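You operate a simulated robot arm through the tools that you are given. There is no shell and no other tool.

Carry out the task below with a simulated robot arm. There is one attempt and no reset: what you move stays moved.

TASK
Shut the press down and put the blue strap coil in its drawer.
Fine: red mushroom button in, then switch off; it is the roller table drawer, shut after; leave the other coil.

The check looks at the end state, three seconds after you hand in, the way a careful person would. Anything else that was tipped, shoved, dropped, spilled or broken makes it a failure.

THE ROBOT
A 7-joint arm with a two-finger parallel gripper, fixed in place. Base frame: the origin is on the floor under the middle of its stand, x ahead of it, y to its left, z up. Lengths are in m, angles in rad, forces in N, time in s.
With the tool pointing down near the work surface it reaches from about 0.5 to 0.96 m from the base axis. Its first joint turns from -2.897 to 2.897 rad. Payload 3.91 kg.
The tool frame sits at the grasp point between the pads (the TCP): z along the fingers, y along the line on which they close. The tips reach 0.03 m beyond it. The gripper opens to 0.11 m. The fingers are 0.02 m wide and 0.01 m thick; the gripper's body (0.048 by 0.112 m) begins 0.055 m behind the TCP.
Orientation is that of the tool frame in the base frame, as [roll, pitch, yaw] about the fixed x, y, z axes, in that order (R = Rz(yaw) Ry(pitch) Rx(roll)). With the fingers straight down and closing along the base's y, the tool's x points along the base's -x, its y along +y and its z along -z.

THE INTERFACE
- The arm moves only by the tool drive_tool. Its argument "motion" is a list that holds one entry, the list of rows, each a list of 7 numbers: the gripper command, from -1 (shut) to 1 (fully open), values between in proportion, then the shift along the tool's x, y, z in m, then the turn, a rotation vector about the tool's x, y, z in rad. In form: [[[jaw, x, y, z, wx, wy, wz], ...]]. A call has 1 to 20 rows; each row shifts and turns the commanded pose from where the row before left it, along the tool's axes as they then stand. Each row takes 0.2 s and may step no farther than 0.05 m and 0.15 rad from the row before; otherwise, or with a gripper value out of range, the whole call is refused. Where a pose cannot be reached the arm comes as near as it can. A force on the tool above 90 N (or 10 N above the force at the start of the call, whichever is more), or a blocked arm, ends the call early, and 0.2 s more pass. The fingers move at their own pace (about 0.072 m/s each) and stop on an object; they squeeze with about 33 N. The grip force told is the motor's: it shows also when the fingers shut on nothing. Time passes only in rows, and 0.2 s behind the last, so rows that do not move let the fingers close. It gives the time, the measured TCP pose, the force on the tool (base axes), the opening and the grip force at its end, in the units of the frame above (readings bear some noise), with the torque about the TCP (base axes, N m) and any sound that the robot's microphone picked up.
- Cameras (640 x 400 px; columns grow to the right, rows downward): "scene" is fixed at [0.3982, -0.6499, 1.4573]; the picture's right is [0.66, -0.76, 0.00], its down [-0.60, -0.52, -0.60] and it looks along [0.46, 0.40, -0.80] (base axes); focal length 320 px, centre (320, 200). "wrist" rides on the gripper at [0.072, 0.017, -0.103] in the tool frame; the picture's right is [-0.23, 0.97, 0.00], its down [-0.76, -0.18, -0.62] and it looks along [-0.61, -0.14, 0.78] (tool axes); focal length 222 px, centre (320, 200). There is no depth. A picture from a camera that has moved, and an enlarged one, comes with that camera's place and axes in the base frame and with its lens.
- snapshot(camera): a new picture of that camera. It takes no simulated time.
- lift_body(by): slides the trunk up (or, below 0, down) by that many m; the arm rides with it, the base frame stays. It gives what a move gives, with no picture.
- inspect(camera, box): a new picture of the part [left, top, right, bottom] of that camera's present view, enlarged. It takes no simulated time.
- job_done(): hands the job in; it is judged then, once.

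Nothing tells you positions but the pictures and the camera data. Unless the task says otherwise, let go and move clear before handing in.

The tools are called after "Request:" as a command line: name --argument value ..., lists and objects as JSON in quotes. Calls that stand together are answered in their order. drive_tool: Moves the arm, as the interface text tells. Its arguments: {"type":"object","properties":{"motion":{"type":"array","items":{"type":"array","items":{"type":"array","items":{"type":"number"}}}}},"required":["motion"]} The other tools are called the same way: lift_body (by) moves the trunk up or down; snapshot (camera) takes a picture; inspect (camera, box) takes an enlarged picture of a part of a camera's view; job_done () hands the job in.

At the start:

```text
clock: 0.0
ee_pos: [0.5807, -0.3288, 1.1434]
ee_rot: [3.141, 0.0, 3.141]
contact_force: [-0.5, -1.0, -0.3]
moment: [0.04, -0.01, 0.0]
finger_gap: 0.1099
finger_force: 0.0
trunk travel left (down, up): [-0.6, 0.082]
```

scene: 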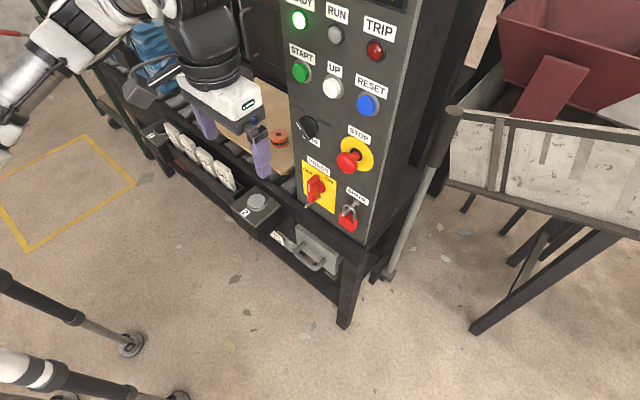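
wrist: 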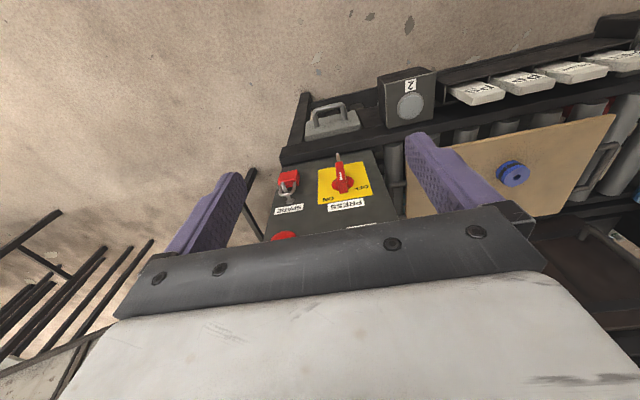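

I see a press control panel with a red mushroom STOP button, a PRESS rotary switch on a yellow plate, a padlocked SPARE, and a roller table with coils and a drawer. I'll look closer before moving.

Request:
inspect --camera "scene" --box '[270, 0, 430, 100]'

Request:
inspect --camera "scene" --box '[270, 100, 430, 240]'

Request:
inspect --camera "scene" --box '[120, 60, 360, 290]'

Request:
inspect --camera "wrist" --box '[240, 50, 640, 250]'

```text
4.00 times, centred on (350, 50) of scene
camera zoom: at [0.3982, -0.6499, 1.4573], right [0.66, -0.76, 0.0], down [-0.6, -0.52, -0.6], along [0.46, 0.4, -0.8], focal length 1280 px, centre (200, 800)
```

zoom: 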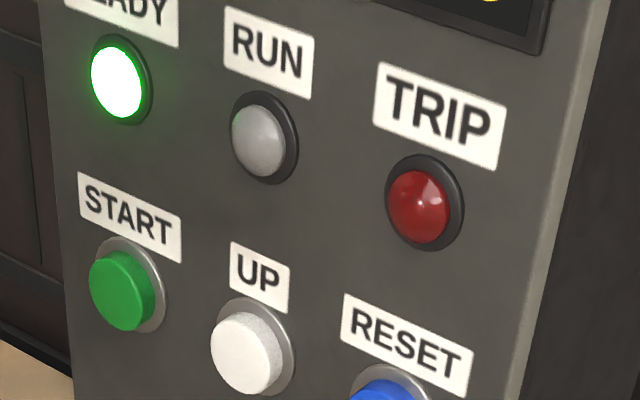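

```text
2.86 times, centred on (350, 170) of scene
camera zoom: at [0.3982, -0.6499, 1.4573], right [0.66, -0.76, 0.0], down [-0.6, -0.52, -0.6], along [0.46, 0.4, -0.8], focal length 914 px, centre (234, 286)
```

zoom: 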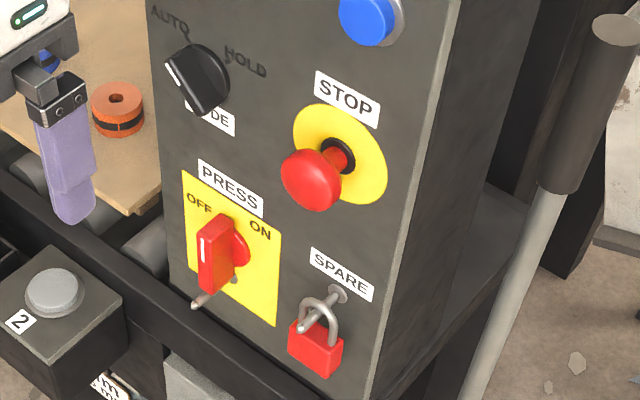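

```text
1.74 times, centred on (240, 175) of scene
camera zoom: at [0.3982, -0.6499, 1.4573], right [0.66, -0.76, 0.0], down [-0.6, -0.52, -0.6], along [0.46, 0.4, -0.8], focal length 557 px, centre (459, 244)
```

zoom: 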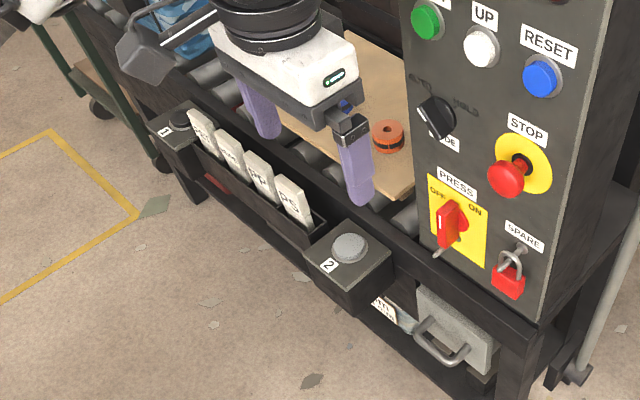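

```text
1.60 times, centred on (440, 150) of wrist
camera zoom: at [0.5082, -0.3105, 1.2467], right [0.23, 0.97, 0.0], down [0.76, -0.18, 0.62], along [0.61, -0.14, -0.78], focal length 355 px, centre (128, 280)
```

zoom: 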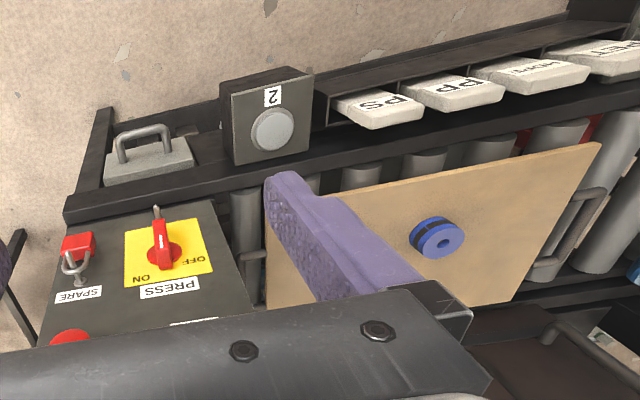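

The panel seems vertical, facing the robot at about x≈0.78, with the STOP mushroom near (0.74, -0.42, 1.03), the PRESS switch near (0.77, -0.32, 0.86) and the blue coil near (0.91, 0.09, 0.76). I'll tilt the tool toward horizontal, staying clear of the panel, to get a better look with the wrist camera.

Request:
drive_tool --motion '[[[1, 0.02, 0, 0, 0, 0, 0], [1, 0, 0, 0, 0, -0.15, 0], [1, 0, 0, 0, 0, -0.15, 0], [1, 0, 0, 0, 0, -0.15, 0], [1, 0, 0, 0, 0, -0.15, 0], [1, 0, 0, 0, 0, -0.15, 0]]]'

Request:
snapshot --camera "wrist"

Request:
snapshot --camera "scene"

```text
clock: 1.4
ee_pos: [0.5601, -0.3295, 1.1427]
ee_rot: [3.141, 0.753, 3.141]
contact_force: [-0.5, 0.2, -0.5]
moment: [0.0, 0.02, 0.03]
finger_gap: 0.1103
finger_force: 0.0
trunk travel left (down, up): [-0.6, 0.082]
```

```text
taken
camera wrist: at [0.4371, -0.3108, 1.1692], right [0.17, 0.97, 0.16], down [0.13, -0.18, 0.98], along [0.98, -0.14, -0.16], focal length 222 px, centre (320, 200)
```

wrist: 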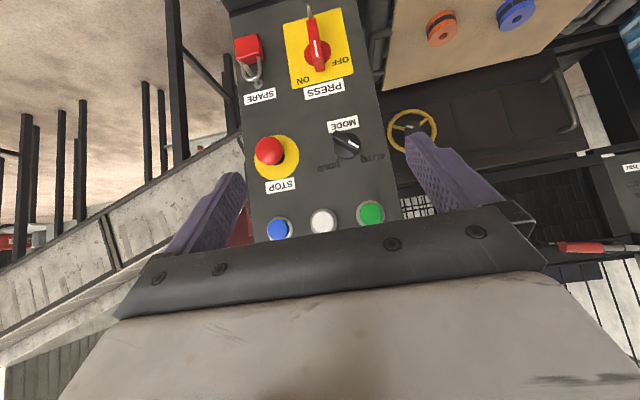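

```text
taken
```

scene: 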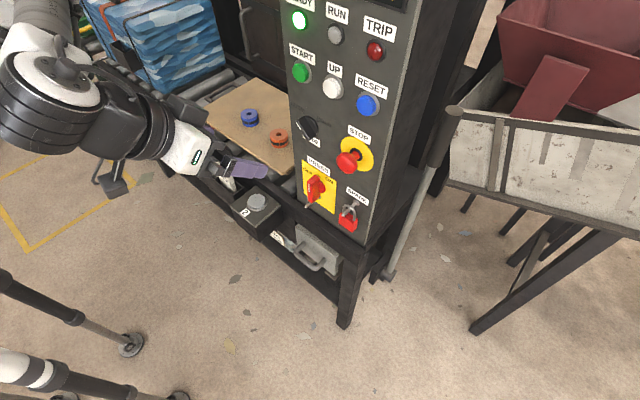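

The wrist view (upside-down) now shows the panel well. I'll zoom on the switch, the stop button and the coils.

Request:
inspect --camera "wrist" --box '[220, 0, 380, 100]'

Request:
inspect --camera "wrist" --box '[230, 110, 390, 250]'

Request:
inspect --camera "wrist" --box '[380, 0, 640, 160]'

Request:
inspect --camera "scene" --box '[190, 80, 390, 280]'

Request:
inspect --camera "scene" --box '[250, 200, 370, 290]'

```text
4.00 times, centred on (300, 50) of wrist
camera zoom: at [0.4371, -0.3108, 1.1692], right [0.17, 0.97, 0.16], down [0.13, -0.18, 0.98], along [0.98, -0.14, -0.16], focal length 888 px, centre (400, 800)
```

zoom: 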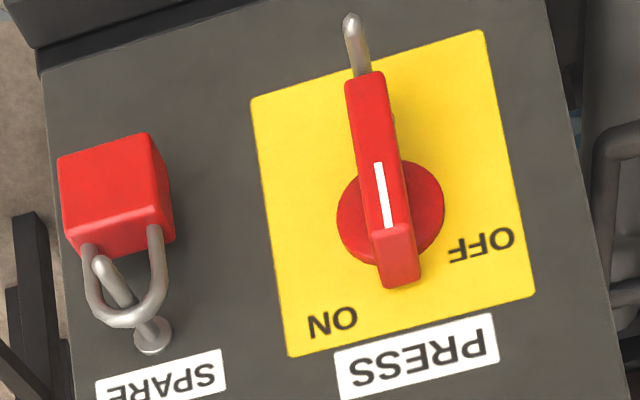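

```text
2.86 times, centred on (310, 180) of wrist
camera zoom: at [0.4371, -0.3108, 1.1692], right [0.17, 0.97, 0.16], down [0.13, -0.18, 0.98], along [0.98, -0.14, -0.16], focal length 635 px, centre (349, 257)
```

zoom: 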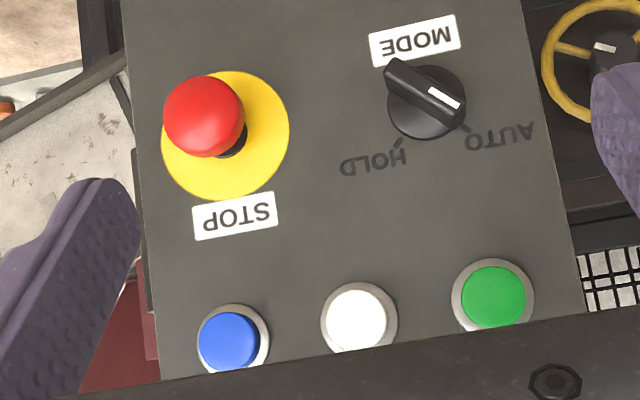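

```text
2.46 times, centred on (510, 80) of wrist
camera zoom: at [0.4371, -0.3108, 1.1692], right [0.17, 0.97, 0.16], down [0.13, -0.18, 0.98], along [0.98, -0.14, -0.16], focal length 547 px, centre (-148, 495)
```

zoom: 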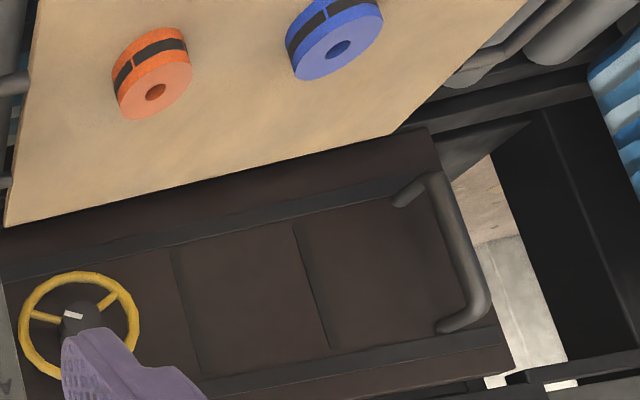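

```text
2.00 times, centred on (290, 180) of scene
camera zoom: at [0.3982, -0.6499, 1.4573], right [0.66, -0.76, 0.0], down [-0.6, -0.52, -0.6], along [0.46, 0.4, -0.8], focal length 640 px, centre (380, 240)
```

zoom: 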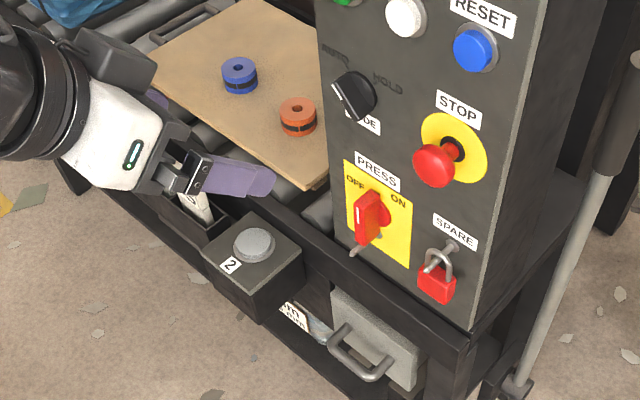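

```text
4.44 times, centred on (310, 245) of scene
camera zoom: at [0.3982, -0.6499, 1.4573], right [0.66, -0.76, 0.0], down [-0.6, -0.52, -0.6], along [0.46, 0.4, -0.8], focal length 1422 px, centre (364, 0)
```

zoom: 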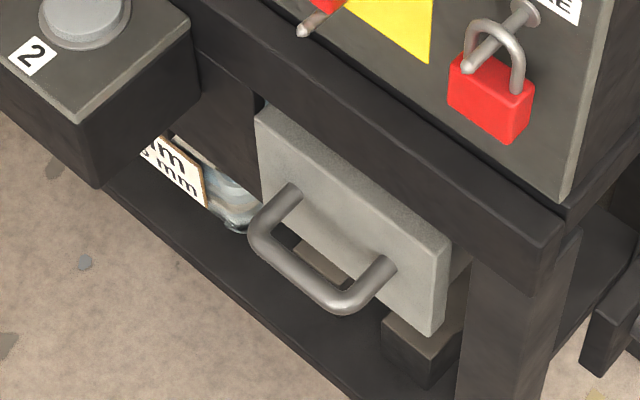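

The switch handle is about vertical (ON) with OFF to the upper left, and there is a pin below it. I'll lower the trunk so the wrist camera sees the switch and stop from closer to level.

Request:
lift_body --by -0.18

Request:
snapshot --camera "wrist"

Request:
snapshot --camera "scene"

```text
clock: 3.4
ee_pos: [0.5596, -0.3293, 0.963]
ee_rot: [3.142, 0.749, 3.141]
contact_force: [0.3, 0.1, 0.1]
moment: [-0.01, 0.01, -0.03]
finger_gap: 0.1098
finger_force: 0.1
trunk travel left (down, up): [-0.42, 0.262]
```

```text
taken
camera wrist: at [0.4369, -0.3108, 0.9896], right [0.17, 0.97, 0.15], down [0.13, -0.18, 0.98], along [0.98, -0.14, -0.16], focal length 222 px, centre (320, 200)
```

wrist: 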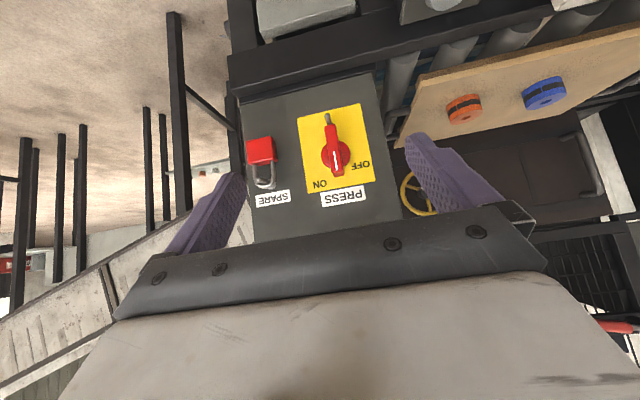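

```text
taken
```

scene: 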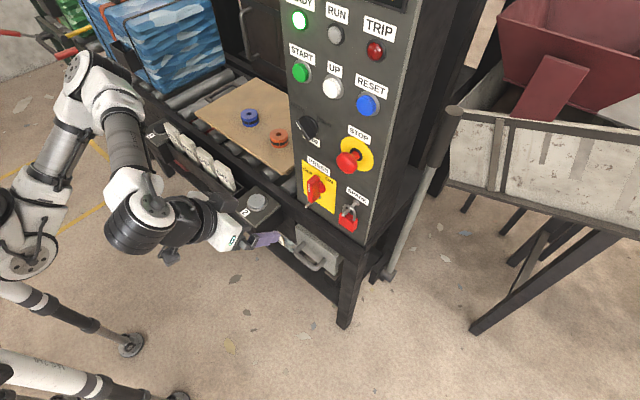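

Request:
inspect --camera "wrist" --box '[230, 80, 400, 220]'

Request:
inspect --camera "wrist" --box '[290, 95, 380, 195]'

Request:
inspect --camera "wrist" --box '[400, 40, 640, 220]'

Request:
inspect --camera "scene" --box '[280, 120, 400, 240]'

```text
2.86 times, centred on (315, 150) of wrist
camera zoom: at [0.4369, -0.3108, 0.9896], right [0.17, 0.97, 0.15], down [0.13, -0.18, 0.98], along [0.98, -0.14, -0.16], focal length 635 px, centre (334, 343)
```

zoom: 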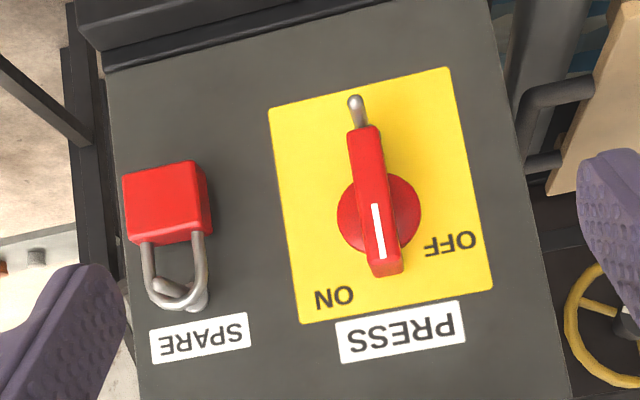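

```text
4.00 times, centred on (335, 145) of wrist
camera zoom: at [0.4369, -0.3108, 0.9896], right [0.17, 0.97, 0.15], down [0.13, -0.18, 0.98], along [0.98, -0.14, -0.16], focal length 888 px, centre (260, 420)
```

zoom: 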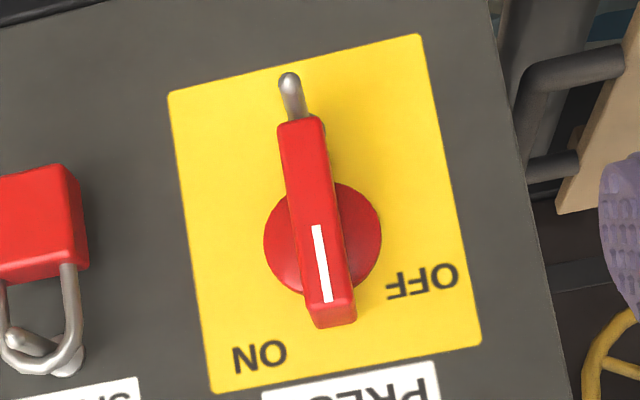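

```text
2.22 times, centred on (520, 130) of wrist
camera zoom: at [0.4369, -0.3108, 0.9896], right [0.17, 0.97, 0.15], down [0.13, -0.18, 0.98], along [0.98, -0.14, -0.16], focal length 494 px, centre (-124, 356)
```

zoom: 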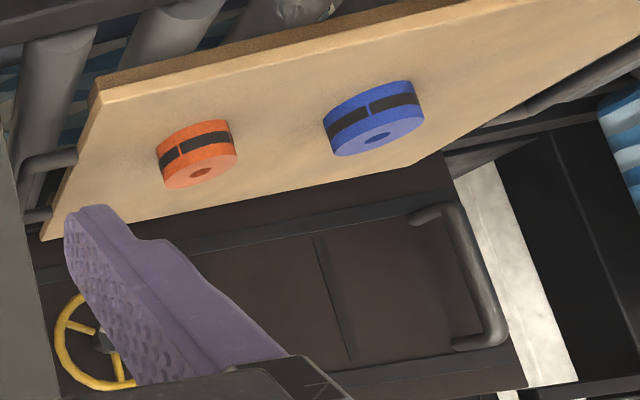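

```text
3.33 times, centred on (340, 180) of scene
camera zoom: at [0.3982, -0.6499, 1.4573], right [0.66, -0.76, 0.0], down [-0.6, -0.52, -0.6], along [0.46, 0.4, -0.8], focal length 1067 px, centre (253, 267)
```

zoom: 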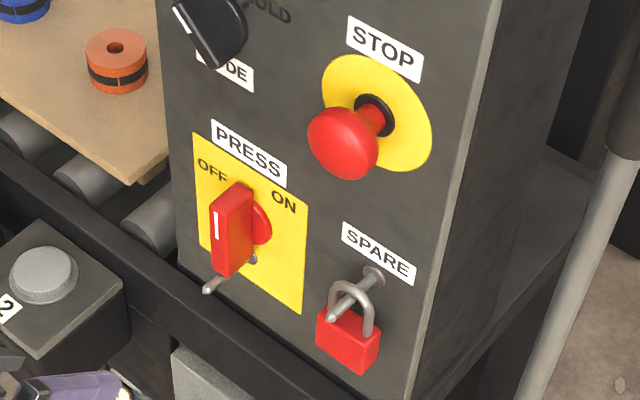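

The handle is vertical (ON) at about (0.738, -0.322, 0.873), and OFF is a quarter turn to the left. The pin sits just below its sweep. The STOP head is about (0.735, -0.419, 1.033), so next I'll close the fingers, bring the tool horizontal and line up with it.

Request:
drive_tool --motion '[[[-1, 0, 0, 0, 0, -0.15, 0], [-1, 0, 0, 0, 0, -0.15, 0], [-1, 0, 0, 0, 0, -0.15, 0], [-1, 0, 0, 0, 0, -0.15, 0], [-1, 0, 0, 0, 0, -0.15, 0], [-1, 0, 0, 0, 0, -0.0718, 0], [-1, 0, 0, 0, 0, 0, 0]]]'

Request:
snapshot --camera "scene"

```text
clock: 5.0
ee_pos: [0.6119, -0.3319, 0.9584]
ee_rot: [-3.136, 1.532, -3.138]
contact_force: [0.3, 0.5, -0.7]
moment: [0.01, -0.04, 0.03]
finger_gap: 0.0
finger_force: 32.8
out of reach, approached as far as the arm can: row 4, 5, 6
trunk travel left (down, up): [-0.42, 0.262]
```

```text
taken
```

scene: 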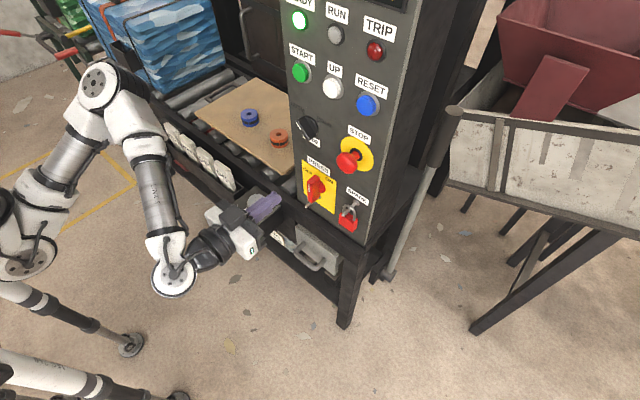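

The arm folded to its limit near the body but went almost horizontal, and moving forward should free it. I'll take a small forward step to see how the commanded pose responds.

Request:
drive_tool --motion '[[[-1, 0, 0, 0.03, 0, 0, 0], [-1, 0, 0, 0, 0, 0, 0]]]'

```text
clock: 5.6
ee_pos: [0.6425, -0.3309, 0.9568]
ee_rot: [1.723, 1.57, 1.721]
contact_force: [0.3, -0.6, 0.0]
moment: [-0.04, -0.01, 0.01]
finger_gap: 0.0
finger_force: 32.8
trunk travel left (down, up): [-0.42, 0.262]
```

Request:
drive_tool --motion '[[[-1, -0.0253, -0.0293, 0, 0, 0, 0], [-1, -0.0253, -0.0293, 0, 0, 0, 0], [-1, -0.0254, -0.0294, 0, 0, 0, 0], [-1, 0, 0, 0, 0, 0, 0]]]'

Request:
snapshot --camera "scene"

Request:
snapshot --camera "wrist"

```text
clock: 6.6
ee_pos: [0.6428, -0.4181, 1.0365]
ee_rot: [2.405, 1.571, 2.404]
contact_force: [0.2, 0.5, 0.0]
moment: [0.0, 0.0, 0.01]
finger_gap: 0.0
finger_force: 33.1
trunk travel left (down, up): [-0.42, 0.262]
```

```text
taken
```

scene: 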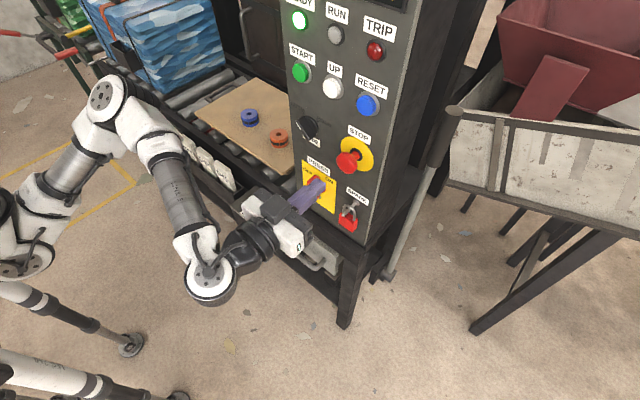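

```text
taken
camera wrist: at [0.5406, -0.4001, 0.9641], right [0.0, 0.97, 0.23], down [-0.62, -0.18, 0.76], along [0.78, -0.14, 0.61], focal length 222 px, centre (320, 200)
```

wrist: 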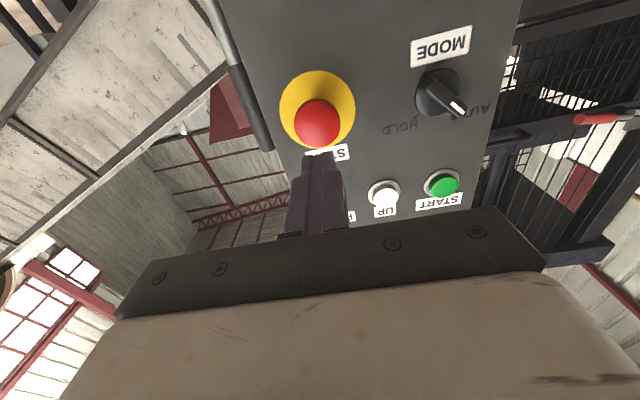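

The fingers are lined up with the mushroom head (about 5 mm high). I'll adjust and push slowly forward, watching force and sound.

Request:
drive_tool --motion '[[[-1, 0.005, 0, 0.01, 0, 0, 0], [-1, 0, 0, 0.01, 0, 0, 0], [-1, 0, 0, 0.01, 0, 0, 0], [-1, 0, 0, 0.01, 0, 0, 0], [-1, 0, 0, 0.005, 0, 0, 0], [-1, 0, 0, 0.005, 0, 0, 0]]]'

Request:
inspect --camera "scene" --box '[280, 100, 400, 220]'

```text
clock: 8.0
ee_pos: [0.6936, -0.4194, 1.0294]
ee_rot: [-0.727, 1.57, -0.727]
contact_force: [-0.3, 0.4, 1.1]
moment: [-0.01, 0.02, 0.01]
finger_gap: 0.0002
finger_force: 32.9
trunk travel left (down, up): [-0.42, 0.262]
```

```text
3.33 times, centred on (340, 160) of scene
camera zoom: at [0.3982, -0.6499, 1.4573], right [0.66, -0.76, 0.0], down [-0.6, -0.52, -0.6], along [0.46, 0.4, -0.8], focal length 1067 px, centre (253, 333)
```

zoom: 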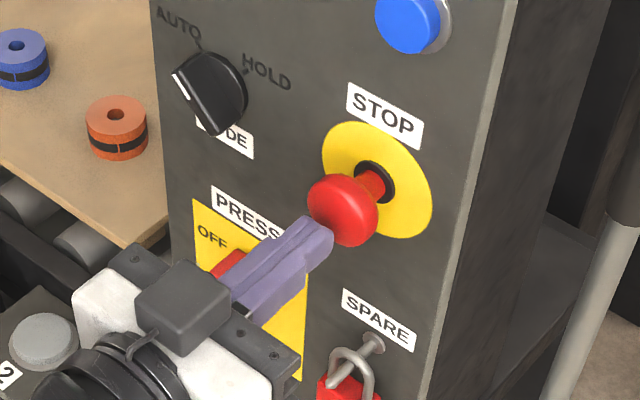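

The tips are just at the head; I'll press it in slowly.

Request:
drive_tool --motion '[[[-1, 0, 0, 0.004, 0, 0, 0], [-1, 0, 0, 0.004, 0, 0, 0], [-1, 0, 0, 0.004, 0, 0, 0], [-1, 0, 0, 0.003, 0, 0, 0]]]'

Request:
inspect --camera "scene" --box '[280, 100, 400, 220]'

```text
clock: 9.0
ee_pos: [0.708, -0.4202, 1.0296]
ee_rot: [2.548, 1.57, 2.546]
contact_force: [-11.3, 5.1, -5.0]
moment: [-0.09, 0.01, 0.14]
finger_gap: 0.0
finger_force: 33.4
trunk travel left (down, up): [-0.42, 0.262]
heard: click
```

```text
3.33 times, centred on (340, 160) of scene
camera zoom: at [0.3982, -0.6499, 1.4573], right [0.66, -0.76, 0.0], down [-0.6, -0.52, -0.6], along [0.46, 0.4, -0.8], focal length 1067 px, centre (253, 333)
```

zoom: 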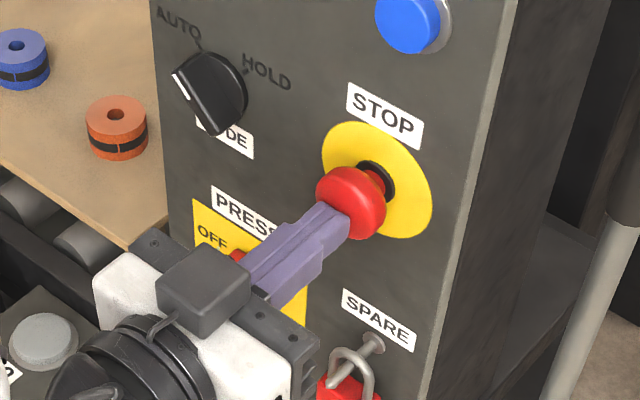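

A click was heard and the head moved in. I'll back off straight and check that it stays latched.

Request:
drive_tool --motion '[[[-1, 0, 0, -0.01, 0, 0, 0], [-1, 0, 0, -0.03, 0, 0, 0], [-1, 0, 0, -0.03, 0, 0, 0], [-1, 0, 0, 0, 0, 0, 0]]]'

Request:
inspect --camera "scene" --box '[280, 100, 400, 220]'

Request:
snapshot --camera "scene"

Request:
snapshot --camera "wrist"

```text
clock: 10.0
ee_pos: [0.6361, -0.4167, 1.0281]
ee_rot: [-2.221, 1.57, -2.221]
contact_force: [0.6, -0.7, 1.2]
moment: [0.0, 0.03, 0.0]
finger_gap: 0.0
finger_force: 33.1
trunk travel left (down, up): [-0.42, 0.262]
```

```text
3.33 times, centred on (340, 160) of scene
camera zoom: at [0.3982, -0.6499, 1.4573], right [0.66, -0.76, 0.0], down [-0.6, -0.52, -0.6], along [0.46, 0.4, -0.8], focal length 1067 px, centre (253, 333)
```

zoom: 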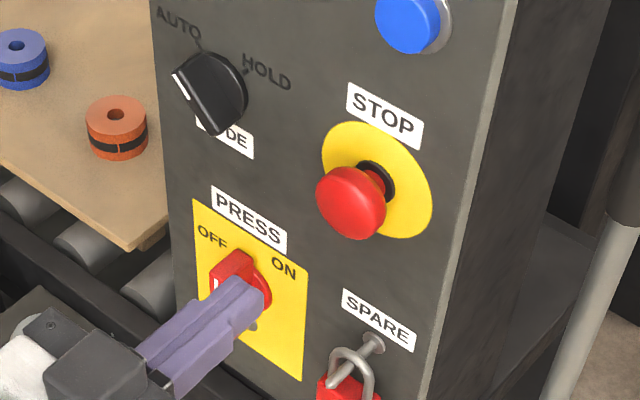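

```text
taken
```

scene: 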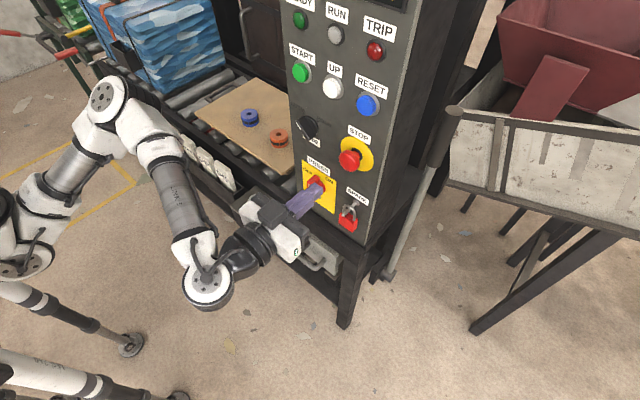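

```text
taken
camera wrist: at [0.5344, -0.3993, 0.9567], right [0.0, 0.97, 0.23], down [-0.62, -0.18, 0.76], along [0.78, -0.14, 0.61], focal length 222 px, centre (320, 200)
```

wrist: 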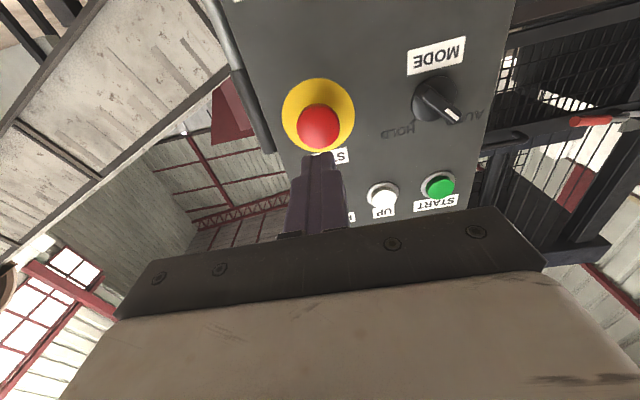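

STOP stays latched and the READY lamp has gone out. Next comes the switch: I'll lower the trunk so the tool is at handle height, and test the roll range in free space before gripping.

Request:
lift_body --by -0.155

Request:
snapshot --camera "scene"

```text
clock: 11.8
ee_pos: [0.6382, -0.418, 0.8735]
ee_rot: [-2.071, 1.57, -2.07]
contact_force: [0.2, -0.6, 0.4]
moment: [0.01, -0.02, -0.03]
finger_gap: 0.0
finger_force: 33.2
trunk travel left (down, up): [-0.265, 0.417]
```

```text
taken
```

scene: 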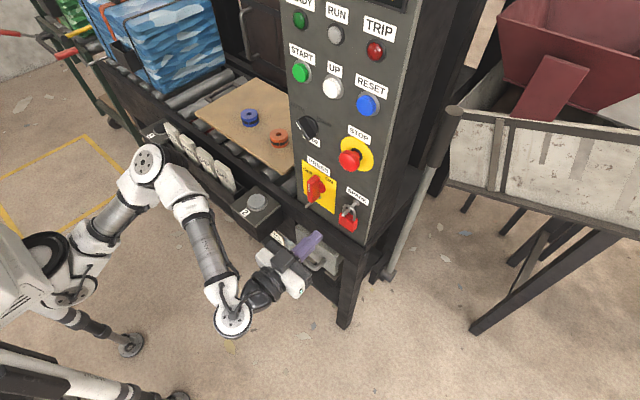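

Request:
drive_tool --motion '[[[-0.2, 0, 0.048, 0, 0, 0, 0], [-0.2, 0, 0.0475, 0, 0, 0, 0], [-0.2, 0, 0, 0, 0, 0, -0.15], [-0.2, 0, 0, 0, 0, 0, -0.15], [-0.2, 0, 0, 0, 0, 0, -0.15], [-0.2, 0, 0, 0, 0, 0, -0.15], [-0.2, 0, 0, 0, 0, 0, -0.15], [-0.2, 0, 0, 0, 0, 0, -0.15], [-0.2, 0, 0, 0, 0, 0, -0.15], [-0.2, 0, 0, 0, 0, 0, -0.15], [-0.2, 0, 0, 0, 0, 0, -0.15], [-0.2, 0, 0, 0, 0, 0, -0.15], [-0.2, 0, 0, 0, 0, 0, -0.15], [-0.2, 0, 0, 0, 0, 0, 0]]]'

Request:
snapshot --camera "wrist"

Request:
snapshot --camera "scene"

```text
clock: 14.8
ee_pos: [0.6375, -0.3225, 0.8737]
ee_rot: [-1.571, -0.08, -1.57]
contact_force: [0.1, 0.0, -0.2]
moment: [-0.01, -0.01, -0.02]
finger_gap: 0.0441
finger_force: 0.1
trunk travel left (down, up): [-0.265, 0.417]
```

```text
taken
camera wrist: at [0.5348, -0.3939, 0.8631], right [0.0, 0.15, -0.99], down [-0.62, 0.77, 0.12], along [0.78, 0.62, 0.09], focal length 222 px, centre (320, 200)
```

wrist: 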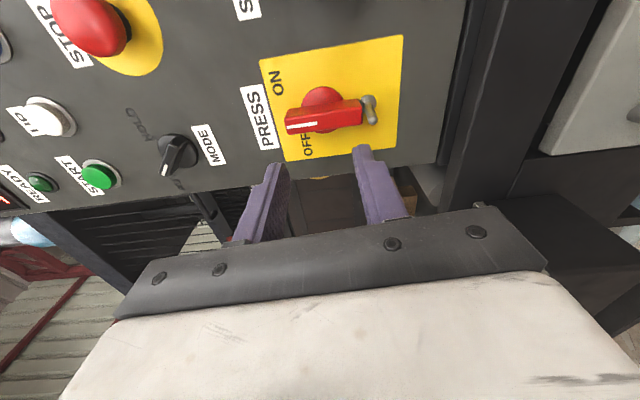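

```text
taken
```

scene: 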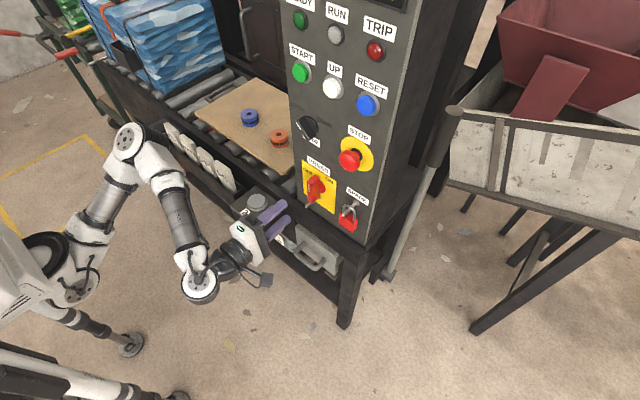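

The roll goes past a quarter turn without trouble. I'll zoom on the handle from this side angle to refine its position and see the pin clearance.

Request:
inspect --camera "wrist" --box '[240, 30, 420, 180]'

```text
2.67 times, centred on (330, 105) of wrist
camera zoom: at [0.5348, -0.3939, 0.8631], right [0.0, 0.15, -0.99], down [-0.62, 0.77, 0.12], along [0.78, 0.62, 0.09], focal length 592 px, centre (293, 453)
```

zoom: 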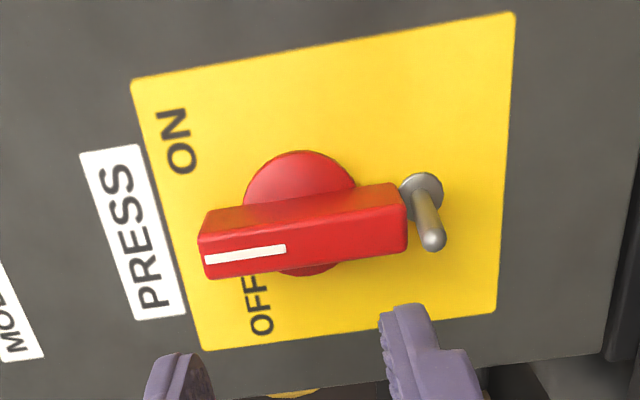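

The handle's center is about (0.738, -0.3226, 0.870) with the pin just clear below its sweep. I'll roll back, open the fingers around it and advance straight in until they straddle it.

Request:
drive_tool --motion '[[[0, 0, 0, 0, 0, 0, 0.15], [0, 0, 0, 0, 0, 0, 0.15], [0, 0, 0, 0, 0, 0, 0.15], [0, 0, 0, 0, 0, 0, 0.15], [0, 0, 0, 0, 0, 0, 0.15], [0, 0, 0, 0, 0, 0, 0.15], [0, 0, 0, 0, 0, 0, 0.15], [0, 0, 0, 0, 0, 0, 0.15], [0, 0, 0, 0, 0, 0, 0.15], [0, 0, 0, 0, 0, 0, 0.15], [0, 0, 0, 0, 0, 0, 0.15], [0, 0.003, 0, 0.03, 0, 0, 0], [0, 0, 0, 0.02, 0, 0, 0], [0, 0, 0, 0, 0, 0, 0]]]'

Request:
snapshot --camera "wrist"

Request:
inspect --camera "scene" --box '[250, 130, 390, 250]'

```text
clock: 17.8
ee_pos: [0.6884, -0.3227, 0.8708]
ee_rot: [2.162, 1.57, 2.161]
contact_force: [-0.4, -0.6, -0.3]
moment: [-0.02, -0.01, -0.01]
finger_gap: 0.0551
finger_force: 0.0
trunk travel left (down, up): [-0.265, 0.417]
```

```text
taken
camera wrist: at [0.586, -0.3043, 0.7993], right [0.0, 0.97, 0.23], down [-0.62, -0.18, 0.76], along [0.78, -0.14, 0.61], focal length 222 px, centre (320, 200)
```

wrist: 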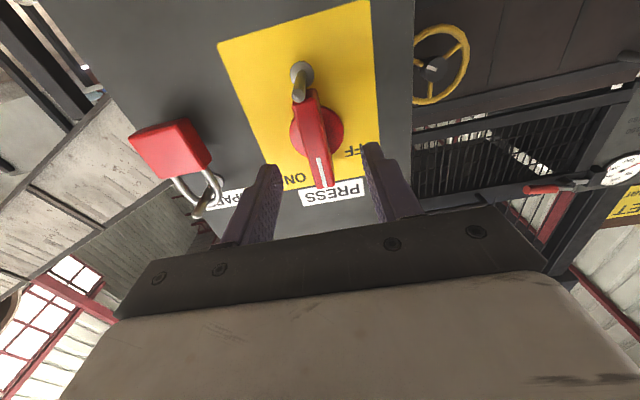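

```text
3.33 times, centred on (320, 190) of scene
camera zoom: at [0.3982, -0.6499, 1.4573], right [0.66, -0.76, 0.0], down [-0.6, -0.52, -0.6], along [0.46, 0.4, -0.8], focal length 1067 px, centre (320, 233)
```

zoom: 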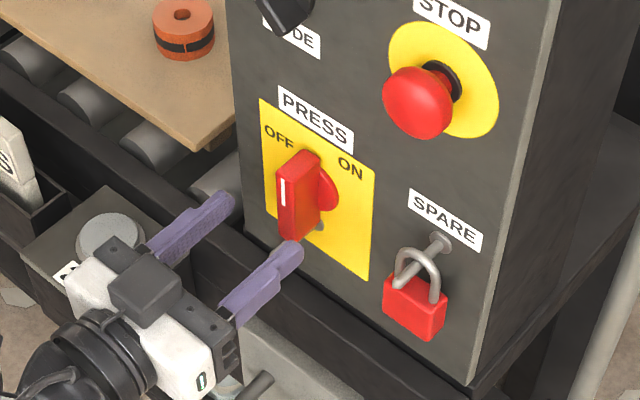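

The handle sits centered between the fingers. I'll advance 37 mm and close on it.

Request:
drive_tool --motion '[[[0, 0, 0, 0.015, 0, 0, 0], [0, 0, 0, 0.012, 0, 0, 0], [0, 0, 0, 0.01, 0, 0, 0], [-1, 0, 0, 0, 0, 0, 0], [-1, 0, 0, 0, 0, 0, 0], [-1, 0, 0, 0, 0, 0, 0]]]'

Request:
snapshot --camera "wrist"

Request:
inspect --camera "scene" --box '[250, 130, 390, 250]'

```text
clock: 19.2
ee_pos: [0.723, -0.3252, 0.8713]
ee_rot: [2.475, 1.57, 2.467]
contact_force: [10.9, -23.6, 5.4]
moment: [-0.07, 0.48, -0.1]
finger_gap: 0.0167
finger_force: 44.8
trunk travel left (down, up): [-0.265, 0.417]
```

```text
taken
camera wrist: at [0.6215, -0.3064, 0.7988], right [0.01, 0.97, 0.23], down [-0.62, -0.17, 0.76], along [0.78, -0.15, 0.61], focal length 222 px, centre (320, 200)
```

wrist: 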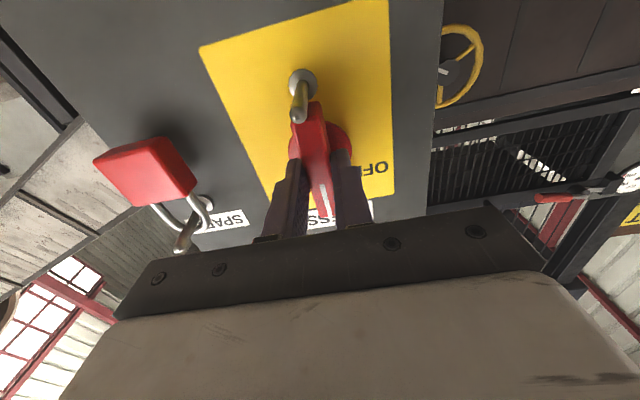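

```text
3.33 times, centred on (320, 190) of scene
camera zoom: at [0.3982, -0.6499, 1.4573], right [0.66, -0.76, 0.0], down [-0.6, -0.52, -0.6], along [0.46, 0.4, -0.8], focal length 1067 px, centre (320, 233)
```

zoom: 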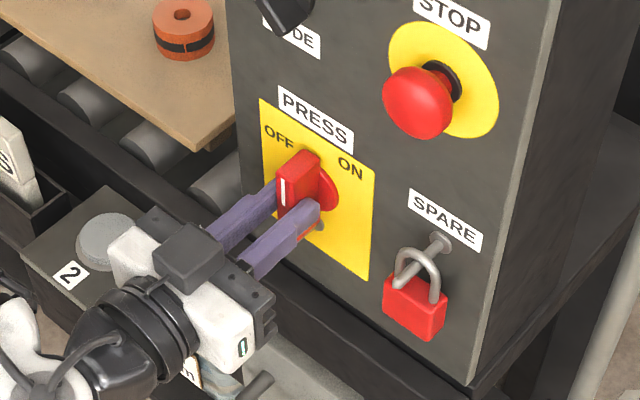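

I have the handle (gap 16.7 mm) but there's a small sideways load, so the handle's true center is ~2-3 mm further to -y. I'll relieve that and begin turning counter-clockwise toward OFF.

Request:
drive_tool --motion '[[[-1, 0, -0.0028, 0, 0, 0, 0], [-1, 0, 0, 0, 0, 0, -0.1], [-1, 0, 0, 0, 0, 0, -0.1], [-1, 0, 0, 0, 0, 0, -0.1]]]'

Request:
inspect --camera "scene" --box '[250, 130, 390, 250]'

```text
clock: 20.2
ee_pos: [0.7236, -0.3248, 0.8704]
ee_rot: [-1.568, 1.269, -1.568]
contact_force: [-8.2, -6.4, 0.3]
moment: [0.02, -0.59, -0.02]
finger_gap: 0.0168
finger_force: 44.9
trunk travel left (down, up): [-0.265, 0.417]
```

```text
3.33 times, centred on (320, 190) of scene
camera zoom: at [0.3982, -0.6499, 1.4573], right [0.66, -0.76, 0.0], down [-0.6, -0.52, -0.6], along [0.46, 0.4, -0.8], focal length 1067 px, centre (320, 233)
```

zoom: 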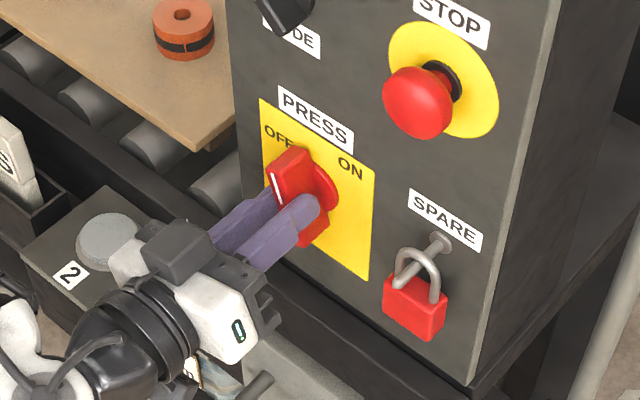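

The handle is turning with the gripper under low load. I'll continue the quarter turn.

Request:
drive_tool --motion '[[[-1, 0, 0, 0, 0, 0, -0.12], [-1, 0, 0, 0, 0, 0, -0.12], [-1, 0, 0, 0, 0, 0, -0.12], [-1, 0, 0, 0, 0, 0, -0.12], [-1, 0, 0, 0, 0, 0, -0.12], [-1, 0, 0, 0, 0, 0, -0.12], [-1, 0, 0, 0, 0, 0, -0.12], [-1, 0, 0, 0, 0, 0, -0.12], [-1, 0, 0, 0, 0, 0, -0.12], [-1, 0, 0, 0, 0, 0, -0.12]]]'

Request:
inspect --camera "scene" --box '[250, 130, 390, 250]'

Request:
snapshot --camera "wrist"

```text
clock: 22.4
ee_pos: [0.7237, -0.3244, 0.8695]
ee_rot: [-1.573, 0.068, -1.572]
contact_force: [-21.6, 13.7, -16.7]
moment: [0.03, 0.25, -0.72]
finger_gap: 0.0166
finger_force: 44.9
trunk travel left (down, up): [-0.265, 0.417]
```

```text
3.33 times, centred on (320, 190) of scene
camera zoom: at [0.3982, -0.6499, 1.4573], right [0.66, -0.76, 0.0], down [-0.6, -0.52, -0.6], along [0.46, 0.4, -0.8], focal length 1067 px, centre (320, 233)
```

zoom: 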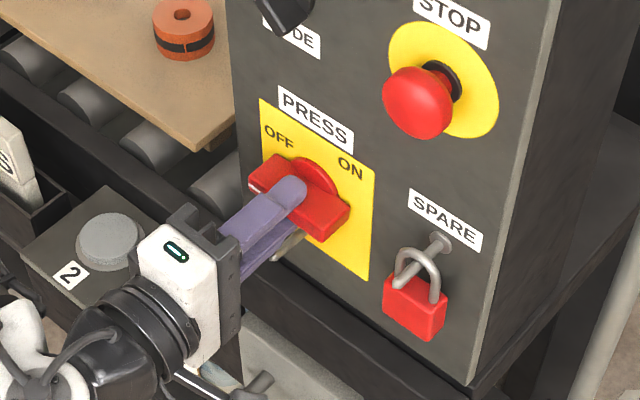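

```text
taken
camera wrist: at [0.6215, -0.3942, 0.8488], right [0.0, 0.29, -0.96], down [-0.62, 0.75, 0.23], along [0.78, 0.6, 0.18], focal length 222 px, centre (320, 200)
```

wrist: 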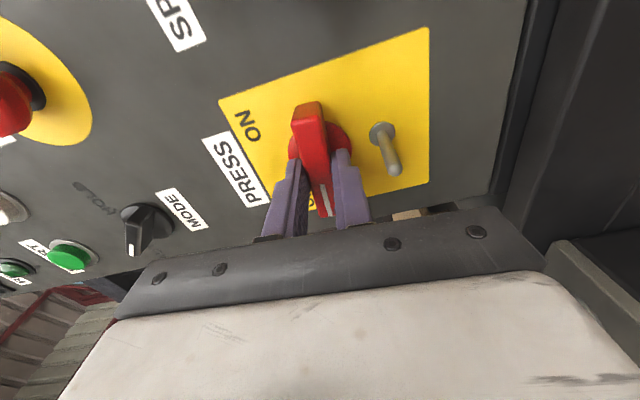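

About 86° turned so far without a stop or click. I'll go on in small steps to find the end stop.

Request:
drive_tool --motion '[[[-1, 0, 0, 0, 0, 0, -0.04], [-1, 0, 0, 0, 0, 0, -0.03], [-1, 0, 0, 0, 0, 0, 0]]]'

Request:
snapshot --camera "wrist"

```text
clock: 23.2
ee_pos: [0.7244, -0.3243, 0.8707]
ee_rot: [-1.573, 0.0, -1.569]
contact_force: [-22.1, 18.0, -18.4]
moment: [0.01, 0.23, 0.21]
finger_gap: 0.0169
finger_force: 44.7
trunk travel left (down, up): [-0.265, 0.417]
```

```text
taken
camera wrist: at [0.6216, -0.3956, 0.8537], right [0.0, 0.23, -0.97], down [-0.62, 0.76, 0.18], along [0.78, 0.61, 0.14], focal length 222 px, centre (320, 200)
```

wrist: 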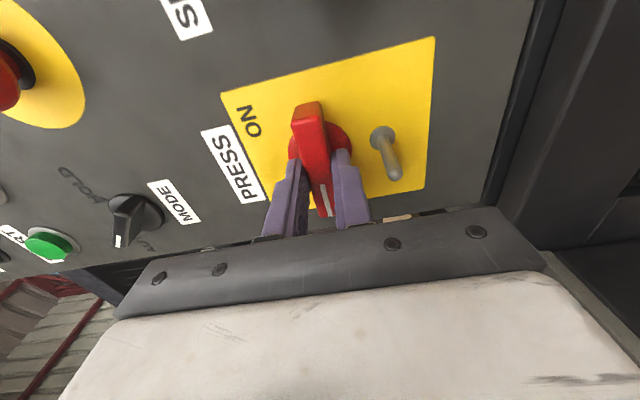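

Request:
drive_tool --motion '[[[-1, 0, 0, 0, 0, 0, -0.03], [-1, 0, 0, 0, 0, 0, -0.03], [-1, 0, 0, 0, 0, 0, 0]]]'

Request:
inspect --camera "scene" --box '[280, 140, 370, 230]'

Request:
inspect --camera "wrist" --box '[220, 30, 440, 230]'

```text
clock: 24.0
ee_pos: [0.7248, -0.326, 0.87]
ee_rot: [-1.572, -0.061, -1.572]
contact_force: [-24.3, 16.4, -21.4]
moment: [1.04, -0.14, 0.49]
finger_gap: 0.018
finger_force: 45.0
trunk travel left (down, up): [-0.265, 0.417]
```

```text
4.44 times, centred on (325, 185) of scene
camera zoom: at [0.3982, -0.6499, 1.4573], right [0.66, -0.76, 0.0], down [-0.6, -0.52, -0.6], along [0.46, 0.4, -0.8], focal length 1422 px, centre (298, 267)
```

zoom: 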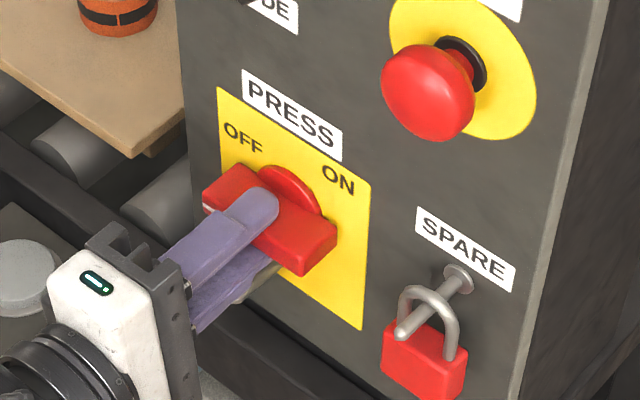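

```text
2.00 times, centred on (330, 130) of wrist
camera zoom: at [0.6219, -0.3967, 0.8582], right [0.0, 0.17, -0.99], down [-0.62, 0.77, 0.13], along [0.78, 0.61, 0.1], focal length 444 px, centre (300, 340)
```

zoom: 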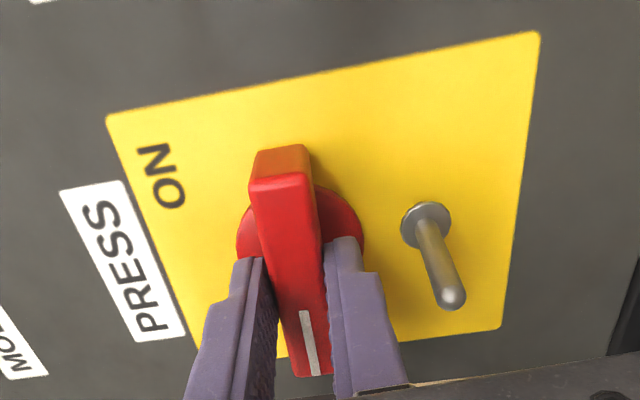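

The torque rose and the gap widened slightly at ~90°, so the handle is at its OFF stop. I'll return to square, open only slightly to stay clear of the pin, and back straight out.

Request:
drive_tool --motion '[[[-1, 0, 0, 0, 0, 0, 0.055], [-0.45, 0, 0, 0, 0, 0, 0], [-0.45, 0, 0, 0, 0, 0, 0], [-0.45, 0, 0, -0.02, 0, 0, 0], [-0.45, 0, 0, -0.03, 0, 0, 0], [-0.45, 0, 0, -0.03, 0, 0, 0], [-0.45, 0, 0, 0, 0, 0, 0]]]'

Request:
inspect --camera "scene" --box '[280, 110, 400, 230]'

Request:
snapshot --camera "wrist"

Request:
snapshot --camera "scene"

```text
clock: 25.6
ee_pos: [0.6439, -0.3237, 0.8719]
ee_rot: [-1.57, -0.005, -1.571]
contact_force: [1.2, 0.2, -0.5]
moment: [0.0, 0.0, 0.02]
finger_gap: 0.0303
finger_force: 0.0
trunk travel left (down, up): [-0.265, 0.417]
```

```text
3.33 times, centred on (340, 170) of scene
camera zoom: at [0.3982, -0.6499, 1.4573], right [0.66, -0.76, 0.0], down [-0.6, -0.52, -0.6], along [0.46, 0.4, -0.8], focal length 1067 px, centre (253, 300)
```

zoom: 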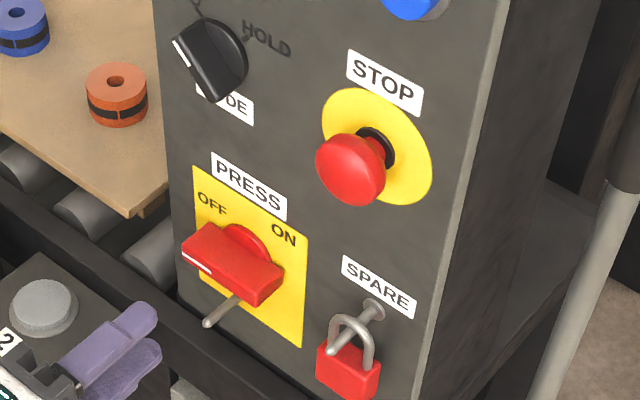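

```text
taken
camera wrist: at [0.5416, -0.3946, 0.8562], right [0.0, 0.22, -0.98], down [-0.62, 0.76, 0.17], along [0.78, 0.61, 0.14], focal length 222 px, centre (320, 200)
```

wrist: 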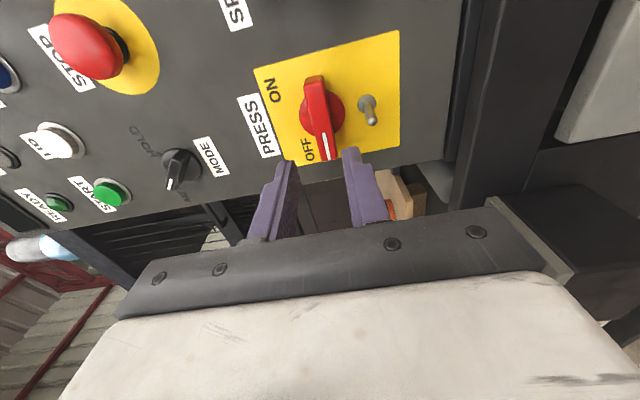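

```text
taken
```

scene: 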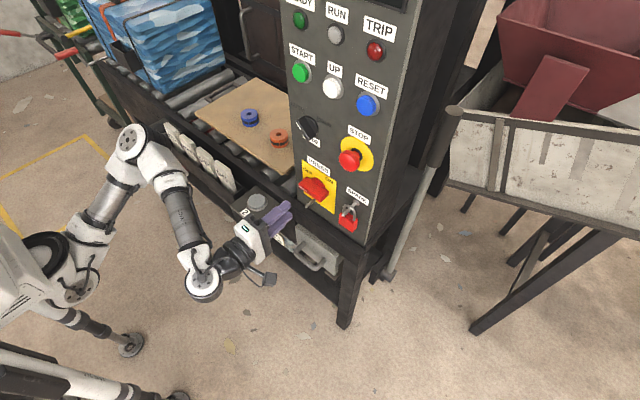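

STOP is latched and the switch now points to OFF. Next I'll roll back and point the tool down to look at the drawer from above and in front.

Request:
drive_tool --motion '[[[-0.45, 0, 0, 0, 0, 0, 0.15], [-0.45, 0, 0, 0, 0, 0, 0.15], [-0.45, 0, 0, 0, 0, 0, 0.15], [-0.45, 0, 0, 0, 0, 0, 0.15], [-0.45, 0, 0, 0, 0, 0, 0.15], [-0.45, 0, 0, 0, 0, 0, 0.15], [-0.45, 0, 0, 0, 0, 0, 0.15], [-0.45, 0, 0, 0, 0, 0, 0.15], [-0.45, 0, 0, 0, 0, 0, 0.15], [-0.45, 0, 0, 0, 0, 0, 0.15], [-0.45, 0, 0, 0, 0, 0, 0.07], [1, 0, 0, 0, 0, 0.15, 0], [1, 0, 0, 0, 0, 0.15, 0], [1, 0, 0, 0, 0, 0.15, 0], [1, 0, 0, 0, 0, 0.15, 0], [1, 0, 0, 0, 0, 0.15, 0], [1, 0, 0, 0, 0, 0.15, 0], [1, 0, 0, 0, 0, 0, 0]]]'

Request:
snapshot --camera "wrist"

```text
clock: 29.4
ee_pos: [0.6437, -0.3254, 0.8705]
ee_rot: [-3.132, 0.668, -3.137]
contact_force: [-0.5, -1.0, 0.1]
moment: [0.01, 0.04, 0.02]
finger_gap: 0.1102
finger_force: 0.0
trunk travel left (down, up): [-0.265, 0.417]
```

```text
taken
camera wrist: at [0.5236, -0.3069, 0.9075], right [0.18, 0.97, 0.13], down [0.21, -0.17, 0.96], along [0.96, -0.14, -0.24], focal length 222 px, centre (320, 200)
```

wrist: 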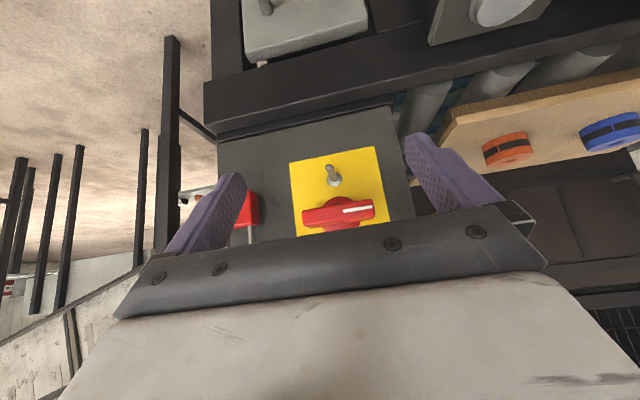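

Request:
drive_tool --motion '[[[1, 0.03, 0, -0.02, 0, 0.13, 0], [1, 0, 0, 0, 0, 0.13, 0], [1, 0, 0, 0, 0, 0.13, 0], [1, 0, 0, 0, 0, 0.13, 0], [1, 0, 0, 0, 0, 0.148, 0], [1, 0.04, 0, 0, 0, 0, 0], [1, 0.04, 0, 0, 0, 0, 0], [1, 0, 0, 0, 0, 0, 0]]]'

Request:
snapshot --camera "wrist"

Request:
snapshot --camera "scene"

```text
clock: 31.2
ee_pos: [0.5262, -0.3252, 0.8671]
ee_rot: [-3.134, 0.002, -3.141]
contact_force: [-0.7, -0.1, 0.1]
moment: [-0.01, -0.01, 0.01]
finger_gap: 0.1101
finger_force: 0.0
trunk travel left (down, up): [-0.265, 0.417]
```

```text
taken
camera wrist: at [0.4562, -0.3067, 0.9716], right [0.23, 0.97, -0.01], down [0.76, -0.17, 0.63], along [0.61, -0.15, -0.78], focal length 222 px, centre (320, 200)
```

wrist: 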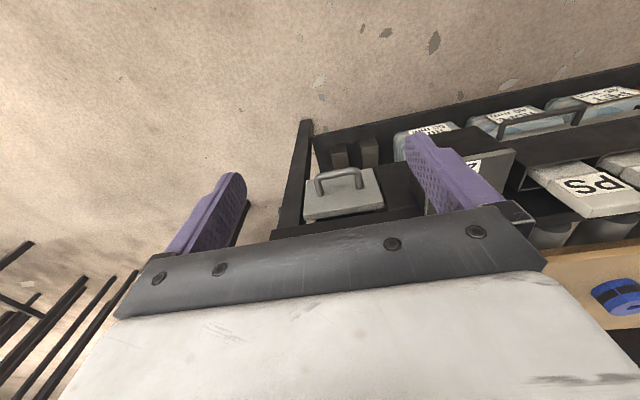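

```text
taken
```

scene: 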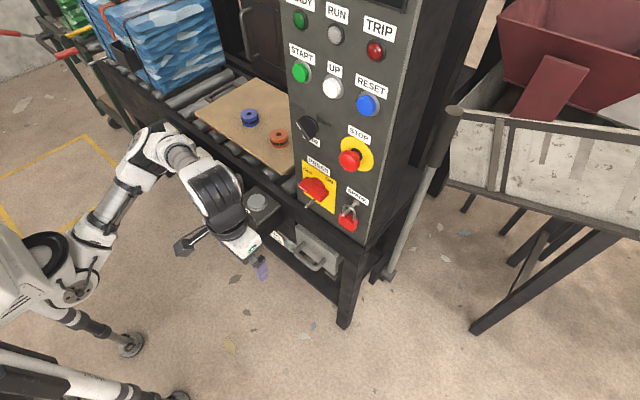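

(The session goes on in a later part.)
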